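You operate a simulated robot arm through the tools that you are given. There is no shell and no other tool. Be economical: measure what you need, move in short steps, check, and stop when the job is done.

Carry out the task below with a simulated robot arm. There is one attempt and no reset: what you move stays moved.

TASK
Stack the pot marked "26" from the top of the motor bench on top of the pot marked "72".
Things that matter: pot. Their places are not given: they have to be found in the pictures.

It is judged by the outcome, as a careful person would: the job done as asked, and still so three seconds after it is handed in. It fails if anything else is knocked over, pushed out of place, dropped, spilled or broken.

THE ROBOT
A 6-joint arm with a two-finger parallel gripper, fixed in place. Base frame: the origin is at the foot of the arm, x ahead of it, y to its left, z up; the work surface is at about z = 0. Lengths are in mm, angles in rad, forces in N, time in s.
With the tool pointing down near the work surface it reaches from about 160 to 420 mm from the base axis. Its first joint turns from -1.152 to 1.152 rad. Payload 1.57 kg.
Tool frame: the origin (TCP) lies between the finger pads and is the grasp point; the fingertips stand 30 mm ahead of it; z points along the fingers, y is the line along which they close. The gripper opens to 80 mm. The fingers are 17 mm wide and 12 mm thick; the gripper's body (40 by 82 mm) begins 80 mm behind the TCP.
Orientation is that of the tool frame in the base frame, as a unit quaternion [x, y, z, w]. With the fingers straight down and closing along the base's y, the tool's x points along the base's -x, its y along +y and its z along -z.

THE INTERFACE
- The arm moves only by the tool arm_command. Its argument "moves" is a list that holds one entry, the list of rows, each a list of 7 numbers: the turn, a rotation vector about the base's x, y, z in rad, then the shift along the base's x, y, z in mm, then the gripper command, from -1 (shut) to 1 (fully open), values between in proportion. In form: [[[ax, ay, az, tx, ty, tz, jaw], ...]]. A call has 1 to 20 rows; each row is the pose to reach, as a shift and turn from the pose commanded when the call began. A row lasts 0.2 s, in which the tool goes at most 50 mm and 0.15 rad; a call with a longer step from one row to the next is refused whole, and so is a gripper value outside its range. A pose out of reach is approached as far as the arm can. The call stops where the force on the tool passes 40 N (or 10 N more than at its start, if that is more) or the arm is blocked; 0.2 s more then pass. The fingers move at their own pace (about 153 mm/s each) and stop on an object; they squeeze with about 27 N. The grip force told is the motor's: it shows also when the fingers shut on nothing. Time passes only in rows, and 0.2 s behind the last, so rows that repeat a pose let the fingers close. It gives the time, the measured TCP pose, the force on the tool (base axes), the opening and the grip force at its end, in the units of the frame above (readings bear some noise), and new pictures: "show" is both (left out), scene, wrist or none.
- Cameras (640 x 400 px; columns grow to the right, rows downward): "scene" is fixed at [63.2, -348.1, 409.8]; the picture's right is [0.64, -0.77, 0.00], its down [-0.54, -0.44, -0.71] and it looks along [0.55, 0.45, -0.70] (base axes); focal length 215 px, centre (320, 200). "wrist" rides on the gripper at [-32, 0, -78] in the tool frame; the picture's right is [0.00, -1.00, 0.00], its down [0.97, 0.00, -0.24] and it looks along [0.24, 0.00, 0.97] (tool axes); focal length 218 px, centre (320, 200).
- pixel_to_xyz(camera, pixels): for up to 12 pixels [column, row] of the newest picture of that camera ("zoom" is the newest enlarged one), the place [x, y, z] in the base frame of the surface seen there, good to about 2 mm. No time passes.
- inspect(camera, box): a new picture of the part [left, top, right, bottom] of that camera's present view, enlarged. No time passes.
- job_done(): hands the job in; it is judged then, once.

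Work in short steps. Measure before you move; look again where a grasp or a placing could have gone wrong, and mend it. You have 60 turns and 100 pictures in all, the two below and enlarged ones among them. Open the gripper and draw the arm clear of the work before you hand the job in, unless the task says otherwise; then end with one line.

The tools are called after "Request:" as a command line: name --argument value ..., lists and objects as JSON in quotes. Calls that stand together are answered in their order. arm_command: Moves the arm, as the interface text tells. Its arguments: {"type":"object","properties":{"moves":{"type":"array"},"show":{"type":"string","enum":["both","scene","wrist","none"]}},"required":["moves"]} The other tools are called the same way: pixel_to_xyz (camera, pixels) gives the place of the surface under pixels of a picture; inspect (camera, box) takes an enlarged picture of a part of a camera's view; job_done () hands the job in.

At the start:

```text
clock: 0.0
eef_pos: [151.4, -173.3, 258.0]
tcp_rot: [-0.001, 1.0, -0.001, 0.0]
force: [0.5, 0.6, 0.0]
grip_width: 79.7
grip_force: 0.0
```

scene: 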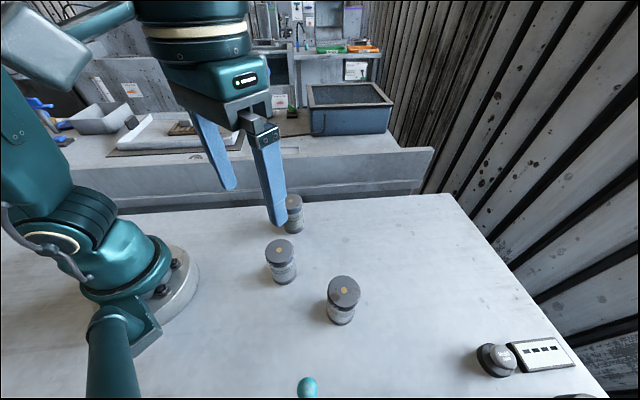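
wrist: 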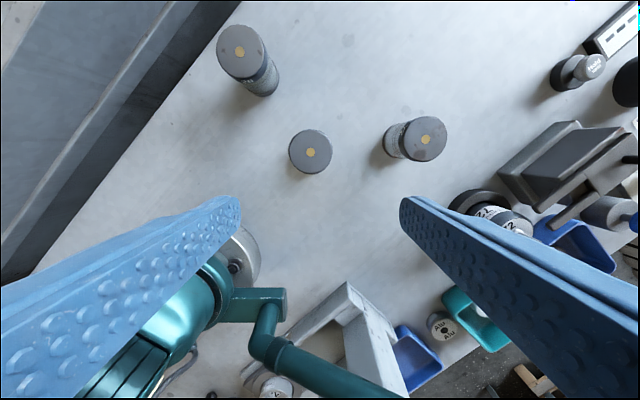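

The scene shows three pots at about (281,262), (343,298) and (293,212). I'll enlarge both views to read the marks.

Request:
inspect --camera "scene" --box '[240, 180, 400, 340]'

Request:
inspect --camera "wrist" --box '[200, 0, 460, 200]'

Request:
inspect --camera "wrist" --box '[430, 0, 640, 300]'

Request:
pixel_to_xyz --camera "scene" --pixels '[[281, 248], [343, 290], [293, 201], [283, 275], [341, 315], [293, 225], [495, 355], [540, 352], [307, 385], [345, 95]]'

Request:
pixel_to_xyz --camera "wrist" --pixels '[[240, 52], [310, 152], [426, 139], [500, 215], [485, 200], [590, 66], [560, 150], [440, 325]]'

```text
2.50 times, centred on (320, 260) of scene
```

zoom: 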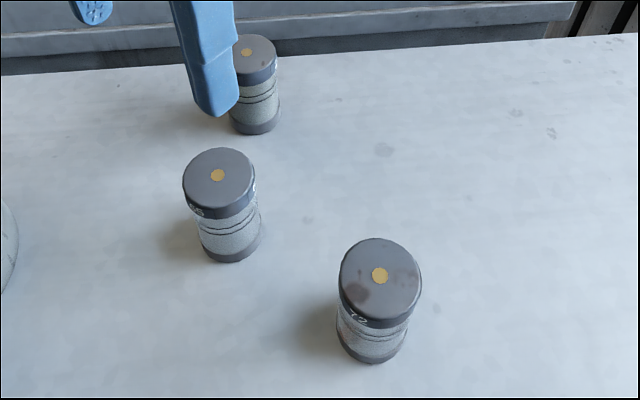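

```text
2.00 times, centred on (330, 100) of wrist
```

zoom: 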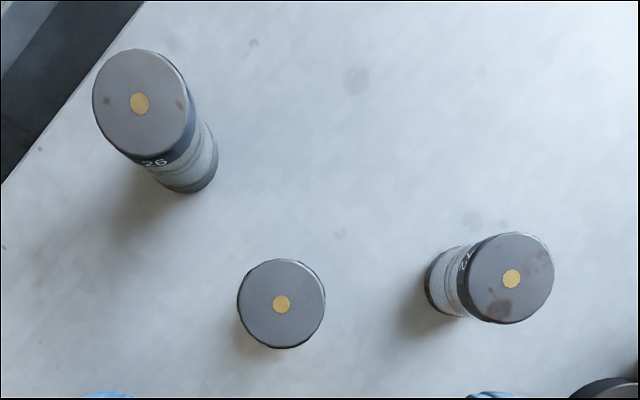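

```text
1.33 times, centred on (535, 150) of wrist
```

zoom: 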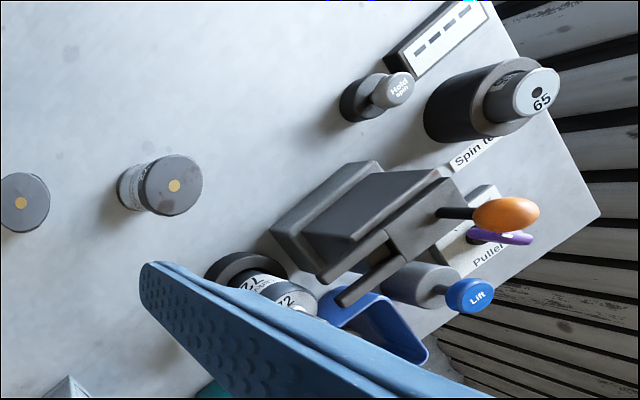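

```text
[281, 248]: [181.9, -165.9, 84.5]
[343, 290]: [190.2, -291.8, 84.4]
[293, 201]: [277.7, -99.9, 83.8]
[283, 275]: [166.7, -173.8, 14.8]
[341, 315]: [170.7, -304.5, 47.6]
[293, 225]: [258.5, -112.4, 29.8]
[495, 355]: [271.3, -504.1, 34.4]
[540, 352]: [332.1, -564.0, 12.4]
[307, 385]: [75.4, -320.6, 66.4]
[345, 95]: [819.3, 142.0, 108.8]
```

```text
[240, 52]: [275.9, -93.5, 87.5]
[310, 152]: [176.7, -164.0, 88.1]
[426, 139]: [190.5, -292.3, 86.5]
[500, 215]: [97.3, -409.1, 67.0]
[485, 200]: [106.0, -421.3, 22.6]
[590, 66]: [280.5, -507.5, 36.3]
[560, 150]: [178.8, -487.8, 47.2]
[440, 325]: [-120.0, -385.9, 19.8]
```

Pot 26 is the far one, at about (276,-97). The other marks are still unclear, so I'll enlarge more tightly.

Request:
inspect --camera "wrist" --box '[375, 110, 455, 170]'

Request:
inspect --camera "wrist" --box '[440, 170, 560, 250]'

Request:
inspect --camera "scene" --box '[310, 265, 380, 335]'

Request:
inspect --camera "scene" --box '[250, 230, 320, 290]'

```text
6.67 times, centred on (415, 140) of wrist
```

zoom: 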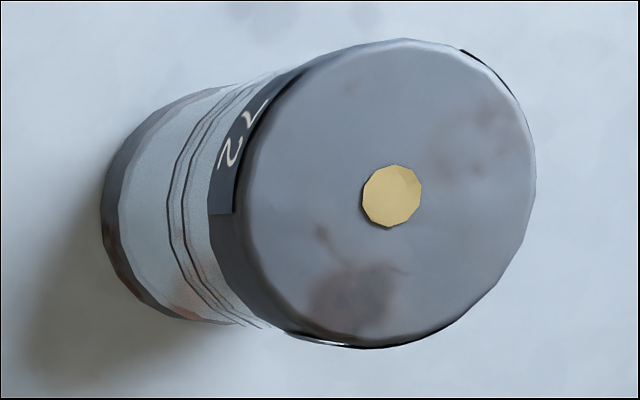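

```text
5.00 times, centred on (500, 210) of wrist
```

zoom: 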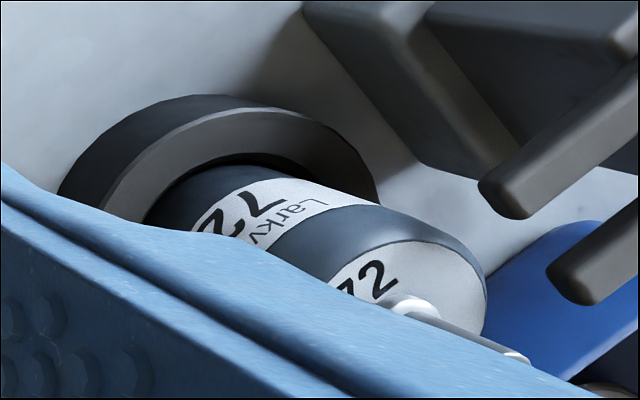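

```text
5.71 times, centred on (345, 300) of scene
```

zoom: 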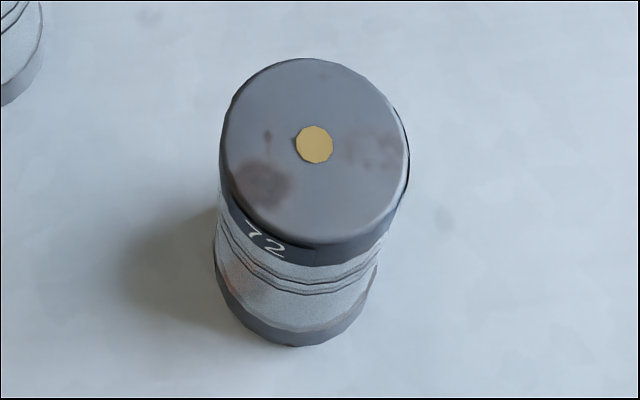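

```text
6.67 times, centred on (285, 260) of scene
```

zoom: 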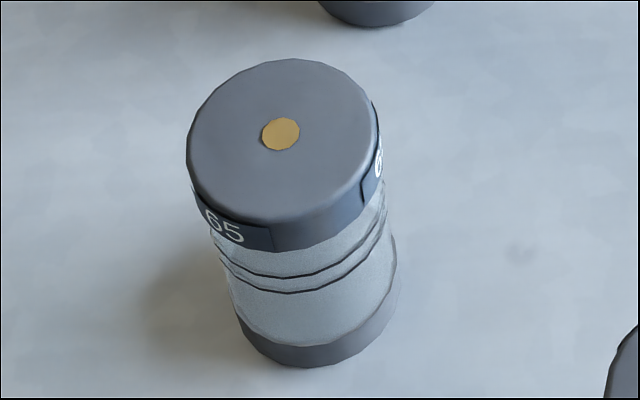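

The pots read clearly: 26 at about (276,-95), 65 at (178,-165) and 72 at (190,-292). The other 72 is a motor in a machine, so it isn't the target. I'll move above pot 26 to measure it.

Request:
arm_command --moves '[[[0, 0, 0, 31, 20, 0, 1], [0, 0, 0, 62, 39, 0, 1], [0, 0, 0, 93, 58, 0, 1], [0, 0, 0, 124, 77, 0, 1], [0, 0, 0, 124, 77, 0, 1]]]'

```text
clock: 1.2
eef_pos: [275.8, -95.3, 258.5]
tcp_rot: [0.0, 1.0, -0.001, 0.001]
force: [0.3, -0.3, -0.4]
grip_width: 80.1
grip_force: 0.0
```

scene: 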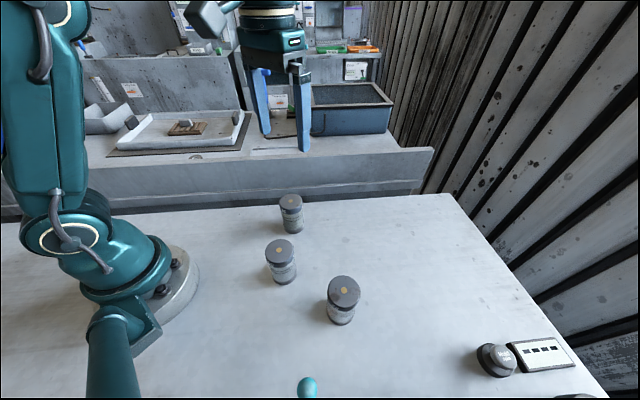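
wrist: 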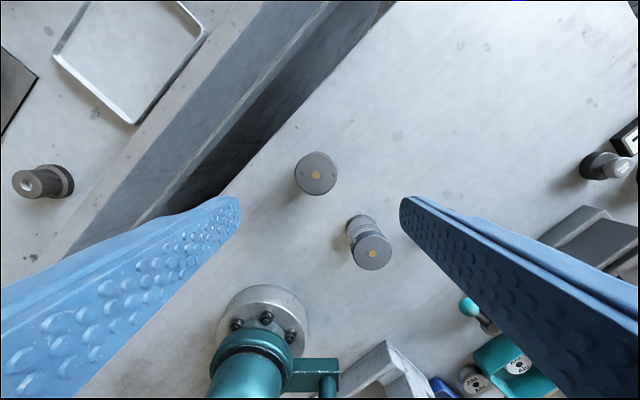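

Pot 26's lid is centred near (316,174). I'll measure its centre and edges, and its side in the scene view.

Request:
inspect --camera "scene" --box '[265, 185, 321, 241]'

Request:
pixel_to_xyz --camera "wrist" --pixels '[[316, 175], [297, 174], [335, 174], [316, 155], [316, 192], [290, 174], [345, 190]]'

Request:
pixel_to_xyz --camera "scene" --pixels '[[290, 201], [343, 290], [330, 290], [357, 290], [343, 278], [343, 302], [292, 212], [292, 218], [293, 224], [293, 230]]'

```text
7.14 times, centred on (293, 213) of scene
```

zoom: 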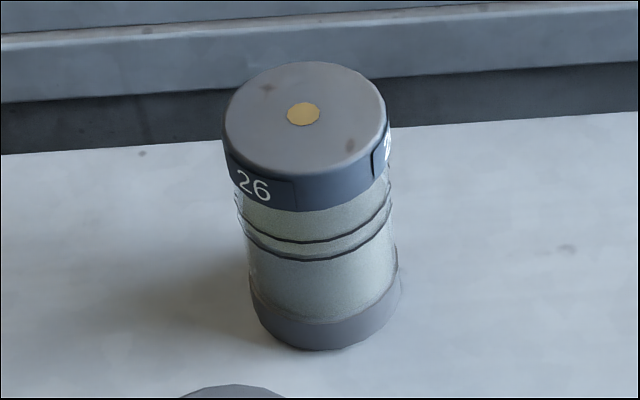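

```text
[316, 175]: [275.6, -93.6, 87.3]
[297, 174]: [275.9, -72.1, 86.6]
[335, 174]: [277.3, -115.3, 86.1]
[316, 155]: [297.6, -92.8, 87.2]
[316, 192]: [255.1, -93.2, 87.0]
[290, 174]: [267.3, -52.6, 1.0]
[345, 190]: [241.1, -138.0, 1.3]
```

```text
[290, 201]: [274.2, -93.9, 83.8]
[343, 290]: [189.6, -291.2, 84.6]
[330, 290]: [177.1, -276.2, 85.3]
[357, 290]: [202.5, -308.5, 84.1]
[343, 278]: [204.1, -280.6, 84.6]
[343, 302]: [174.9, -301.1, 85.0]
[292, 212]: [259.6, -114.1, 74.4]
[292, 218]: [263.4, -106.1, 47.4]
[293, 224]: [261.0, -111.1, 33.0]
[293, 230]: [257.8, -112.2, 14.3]
```

Pot 26 has its centre at (276,-93.5), a diameter of about 44 and its top at 86.5. I'll go down with the gripper open to z≈48.

Request:
arm_command --moves '[[[0, 0, 0, 0, 1.8, -45, 1], [0, 0, 0, 0, 1.8, -90, 1], [0, 0, 0, 0, 1.8, -120, 1], [0, 0, 0, 0, 1.8, -150, 1], [0, 0, 0, 0, 1.8, -180, 1], [0, 0, 0, 0, 1.8, -210, 1], [0, 0, 0, 0, 1.8, -210, 1]]]'

```text
clock: 2.8
eef_pos: [276.0, -93.6, 47.6]
tcp_rot: [-0.001, 1.0, -0.001, 0.001]
force: [-0.2, 0.3, -1.7]
grip_width: 80.0
grip_force: 0.1
```

scene: 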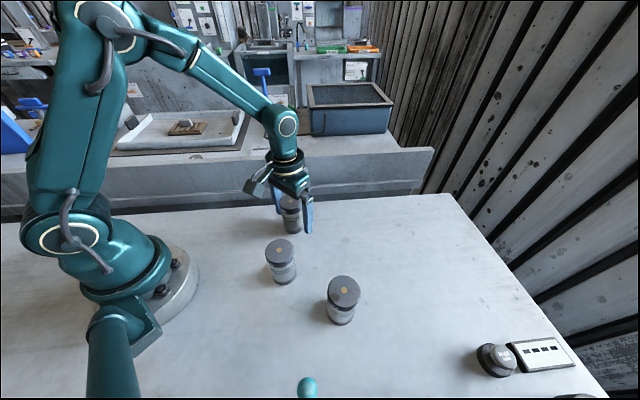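
wrist: 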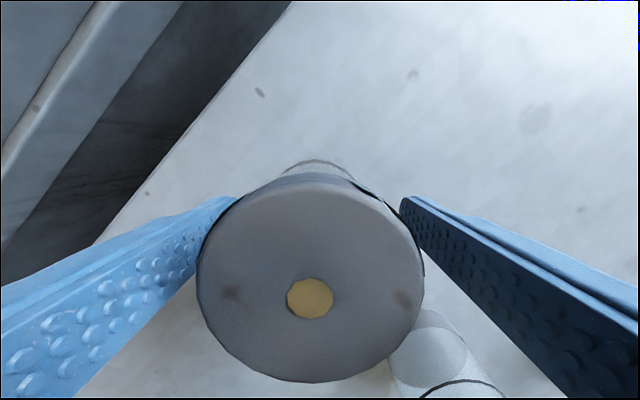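

The pot sits between the fingers, so I'll close and then lift slightly.

Request:
arm_command --moves '[[[0, 0, 0, 0, 0, 0, 0], [0, 0, 0, 0, 0, 0, -1], [0, 0, 0, 0, 0, 0, -1], [0, 0, 0, 0, 0, 0, -1], [0, 0, 0, 0, 0, 8, -1], [0, 0, 0, 0, 0, 16, -1], [0, 0, 0, 0, 0, 16, -1]]]'

```text
clock: 4.4
eef_pos: [275.1, -93.9, 63.7]
tcp_rot: [0.0, 1.0, -0.001, 0.001]
force: [0.0, 0.4, -3.0]
grip_width: 49.3
grip_force: 26.9
```

scene: 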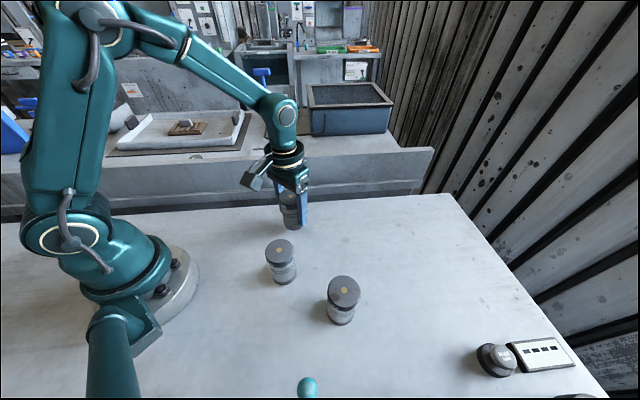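
wrist: 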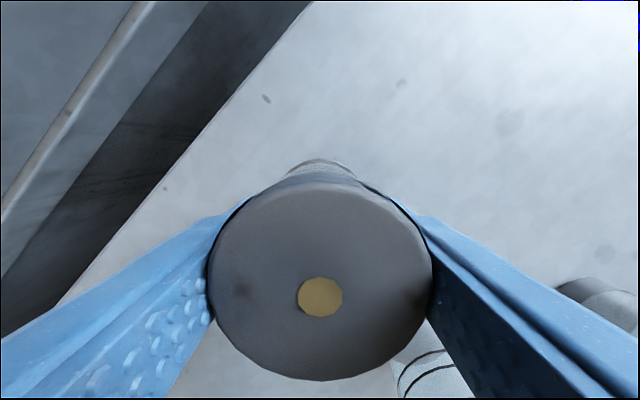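

The pot is held at 49 mm opening. I'll lift to z≈204 and carry it over pot 72, measuring 72's centre from an enlarged scene view first.

Request:
inspect --camera "scene" --box '[320, 270, 368, 330]'

Request:
arm_command --moves '[[[0, 0, 0, 0, 0, 30, -1], [0, 0, 0, 0, 0, 65, -1], [0, 0, 0, 0, 0, 100, -1], [0, 0, 0, 0, 0, 125, -1], [0, 0, 0, 0, 0, 140, -1], [0, 0, 0, 0, 0, 140, -1]]]' --show "scene"

```text
6.67 times, centred on (344, 300) of scene
```

zoom: 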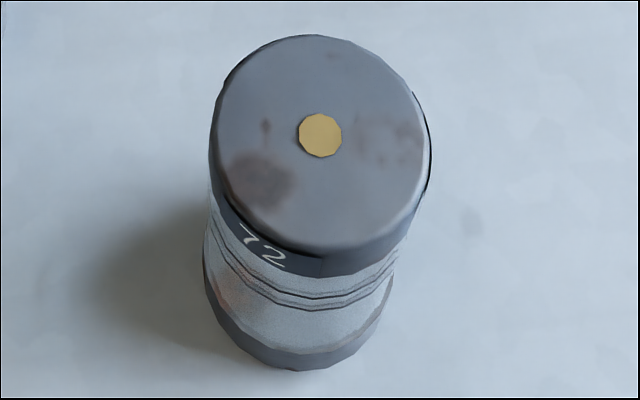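

```text
clock: 5.8
eef_pos: [275.7, -93.4, 203.6]
tcp_rot: [-0.001, 1.0, -0.001, 0.001]
force: [0.3, -0.3, -2.8]
grip_width: 49.3
grip_force: 27.1
```

scene: 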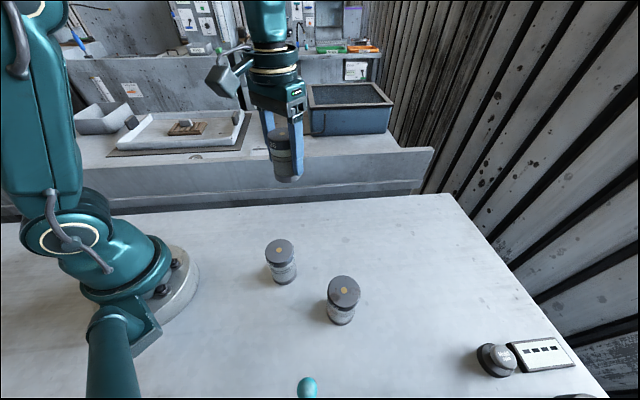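

Request:
pixel_to_xyz --camera "zoom" --pixels '[[320, 135], [225, 135], [415, 135], [320, 45], [320, 235]]'

Request:
arm_command --moves '[[[0, 0, 0, -10, -24, 0, -1], [0, 0, 0, -24, -60, 0, -1], [0, 0, 0, -40, -98, 0, -1], [0, 0, 0, -56, -136, 0, -1], [0, 0, 0, -72, -172, 0, -1], [0, 0, 0, -85.5, -198, 0, -1], [0, 0, 0, -85.5, -198, 0, -1]]]'

```text
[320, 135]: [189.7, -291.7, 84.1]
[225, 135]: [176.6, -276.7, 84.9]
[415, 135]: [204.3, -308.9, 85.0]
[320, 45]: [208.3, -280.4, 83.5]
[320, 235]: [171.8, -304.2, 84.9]
```

```text
clock: 7.4
eef_pos: [188.6, -292.9, 203.9]
tcp_rot: [-0.001, 1.0, -0.001, 0.001]
force: [0.0, 0.2, -3.0]
grip_width: 49.4
grip_force: 27.3
```

scene: 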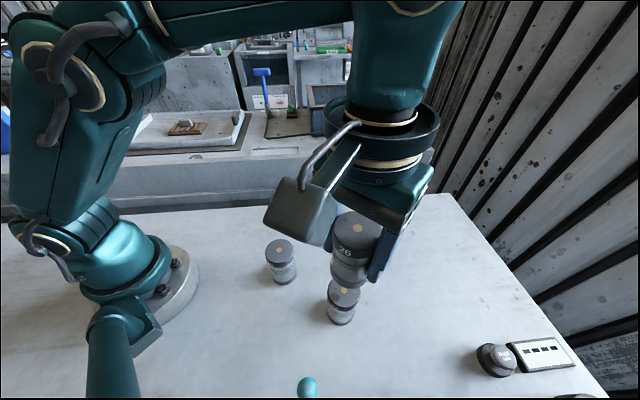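
wrist: 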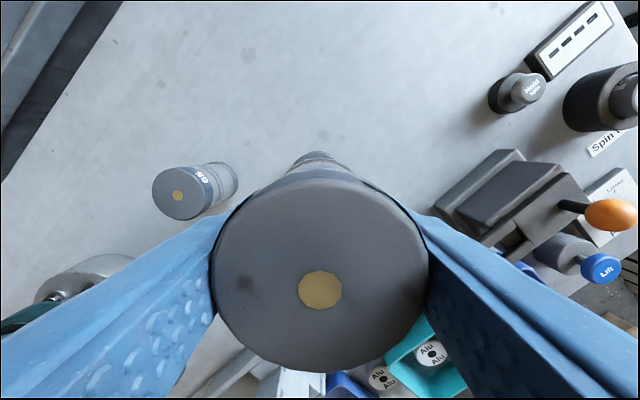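

The pot hangs over pot 72. I'll check the held pot's centre and pot 72's centre together in both views.

Request:
pixel_to_xyz --camera "wrist" --pixels '[[320, 291], [218, 270], [422, 270]]'

Request:
pixel_to_xyz --camera "scene" --pixels '[[357, 228], [344, 290]]'

```text
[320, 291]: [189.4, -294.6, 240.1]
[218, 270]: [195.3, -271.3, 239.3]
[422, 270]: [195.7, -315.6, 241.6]
```

```text
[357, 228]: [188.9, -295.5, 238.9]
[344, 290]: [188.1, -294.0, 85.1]
```

The held pot is at about (189.2,-293.8) with its bottom near z 154. Pot 72 is at about (189.8,-292), top 86. I'll shift by (+0.5,+1.5) and lower 60.

Request:
arm_command --moves '[[[0, 0, 0, 0.5, 1.5, -15, -1], [0, 0, 0, 0.5, 1.5, -30, -1], [0, 0, 0, 0.5, 1.5, -45, -1], [0, 0, 0, 0.5, 1.5, -55, -1], [0, 0, 0, 0.5, 1.5, -60, -1], [0, 0, 0, 0.5, 1.5, -60, -1]]]' --show "scene"

Request:
inspect --camera "scene" --box '[300, 210, 420, 340]'

```text
clock: 8.8
eef_pos: [189.6, -290.3, 144.0]
tcp_rot: [0.0, 1.0, -0.001, 0.001]
force: [0.0, 0.6, -3.3]
grip_width: 49.5
grip_force: 27.0
```

scene: 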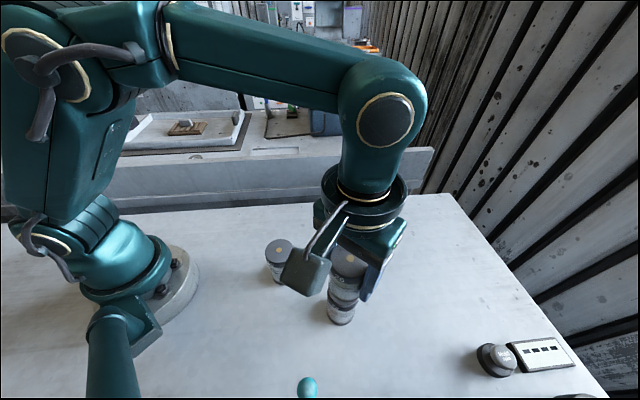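

```text
3.08 times, centred on (360, 275) of scene
```

zoom: 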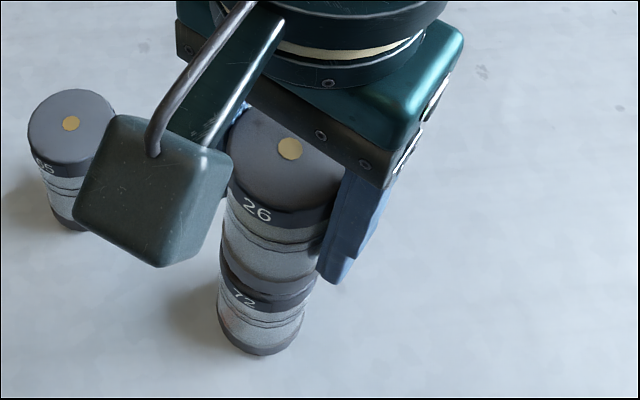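

Alignment looks good, with about 8 mm left. I'll lower slowly and watch the vertical force.

Request:
arm_command --moves '[[[0, 0, 0, 0, 0, -2, -1], [0, 0, 0, 0, 0, -4, -1], [0, 0, 0, 0, 0, -5, -1], [0, 0, 0, 0, 0, -6, -1], [0, 0, 0, 0, 0, -6, -1]]]' --show "none"

Request:
pixel_to_xyz --camera "zoom" --pixels '[[290, 149]]'

```text
clock: 10.0
eef_pos: [188.9, -290.1, 137.9]
tcp_rot: [-0.001, 1.0, 0.0, 0.002]
force: [-0.1, 2.2, 3.0]
grip_width: 49.5
grip_force: 27.0
```

```text
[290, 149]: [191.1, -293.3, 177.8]
```

Vertical force went from -3 to +3 N at z=138, so the pot is touching. I'll look before letting go.

Request:
arm_command --moves '[[[0, 0, 0, 0, 0, -0.5, -1], [0, 0, 0, 0, 0, -0.5, -1]]]'

Request:
inspect --camera "scene" --box '[310, 230, 390, 335]'

```text
clock: 10.6
eef_pos: [189.8, -290.0, 137.4]
tcp_rot: [-0.001, 1.0, -0.001, 0.001]
force: [-0.7, 2.3, 6.6]
grip_width: 49.2
grip_force: 26.9
```

scene: 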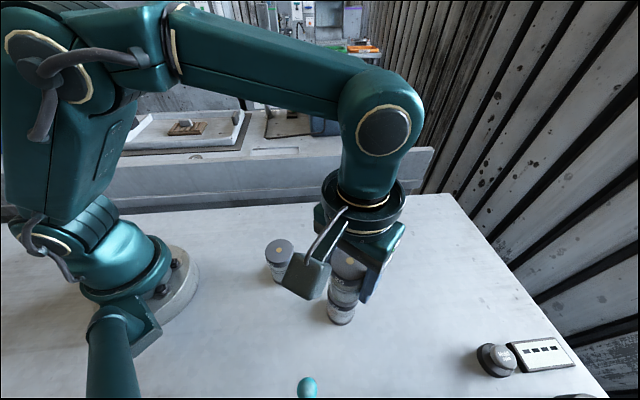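
wrist: 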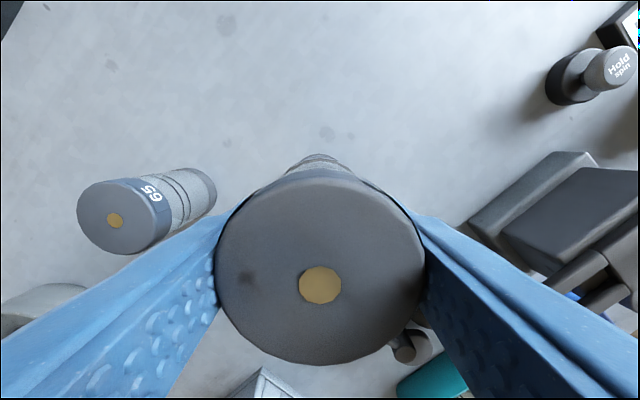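

```text
3.81 times, centred on (350, 282) of scene
```

zoom: 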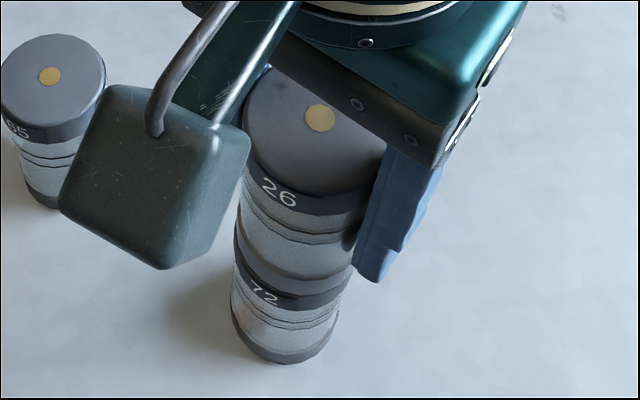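

Both pots line up and are in contact. I'll open gently, then rise straight up.

Request:
arm_command --moves '[[[0, 0, 0, 0, 0, 0.5, 0.27], [0, 0, 0, 0, 0, 0.5, 0.4], [0, 0, 0, 0, 0, 0.5, 0.7], [0, 0, 0, 0, 0, 0.5, 1], [0, 0, 0, 0, 0, 0.5, 1]]]'

```text
clock: 11.8
eef_pos: [190.3, -289.5, 138.7]
tcp_rot: [-0.001, 1.0, -0.001, 0.0]
force: [0.0, -1.1, 0.5]
grip_width: 79.8
grip_force: 0.0
```

scene: 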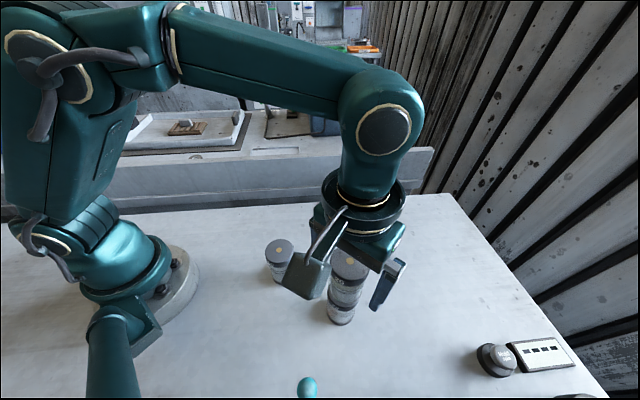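
wrist: 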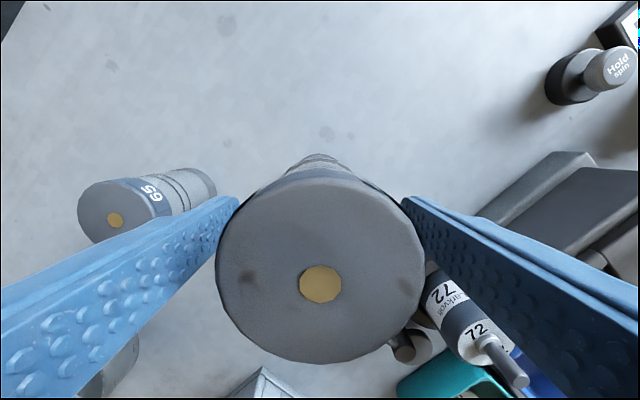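

The pot is free and standing. I'll rise 110 mm, then move away toward +y above everything.

Request:
arm_command --moves '[[[0, 0, 0, 0, 0, 15, 1], [0, 0, 0, 0, 0, 40, 1], [0, 0, 0, 0, 0, 75, 1], [0, 0, 0, 0, 0, 110, 1], [0, 0, 0, 10, 40, 120, 1], [0, 0, 0, 20, 85, 120, 1], [0, 0, 0, 30, 130, 120, 1], [0, 0, 0, 40, 170, 120, 1], [0, 0, 0, 40, 170, 120, 1]]]'

Request:
inspect --camera "scene" --box '[240, 190, 420, 340]'

```text
clock: 13.8
eef_pos: [230.9, -119.1, 259.4]
tcp_rot: [-0.001, 1.0, -0.001, 0.002]
force: [0.3, -1.0, -0.3]
grip_width: 79.8
grip_force: 0.0
out of reach, approached as far as the arm can: row 4
```

scene: 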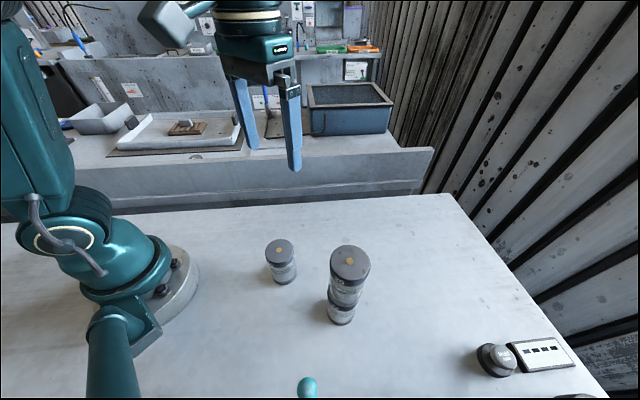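
wrist: 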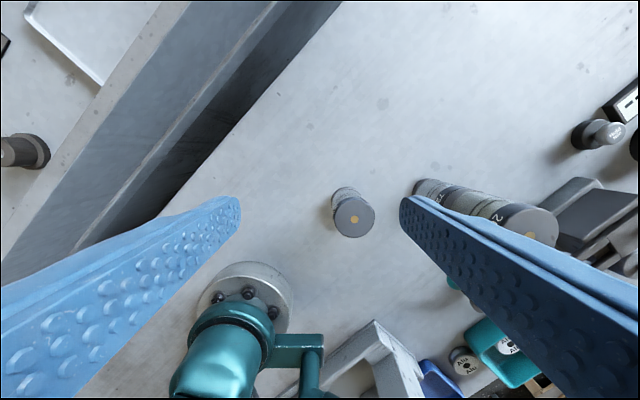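

```text
2.67 times, centred on (330, 265) of scene
```

zoom: 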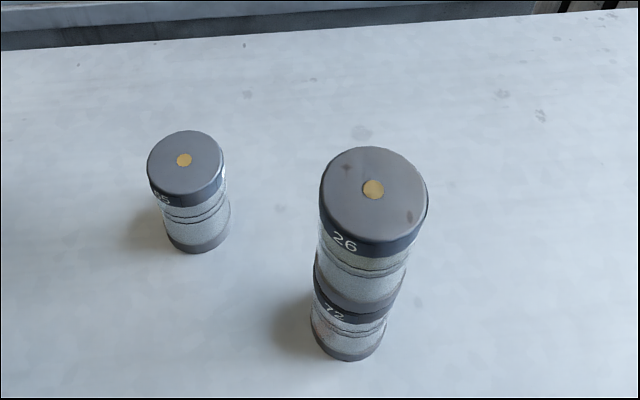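

Pot 26 stands squarely on pot 72, pot 65 hasn't moved, and the arm is clear. I'm handing the job in.

Request:
job_done

```text
The job is handed in.
```

Pot 26 is stacked on top of pot 72; it was standing steady in the last picture with the gripper open and the arm clear, and nothing else was disturbed.
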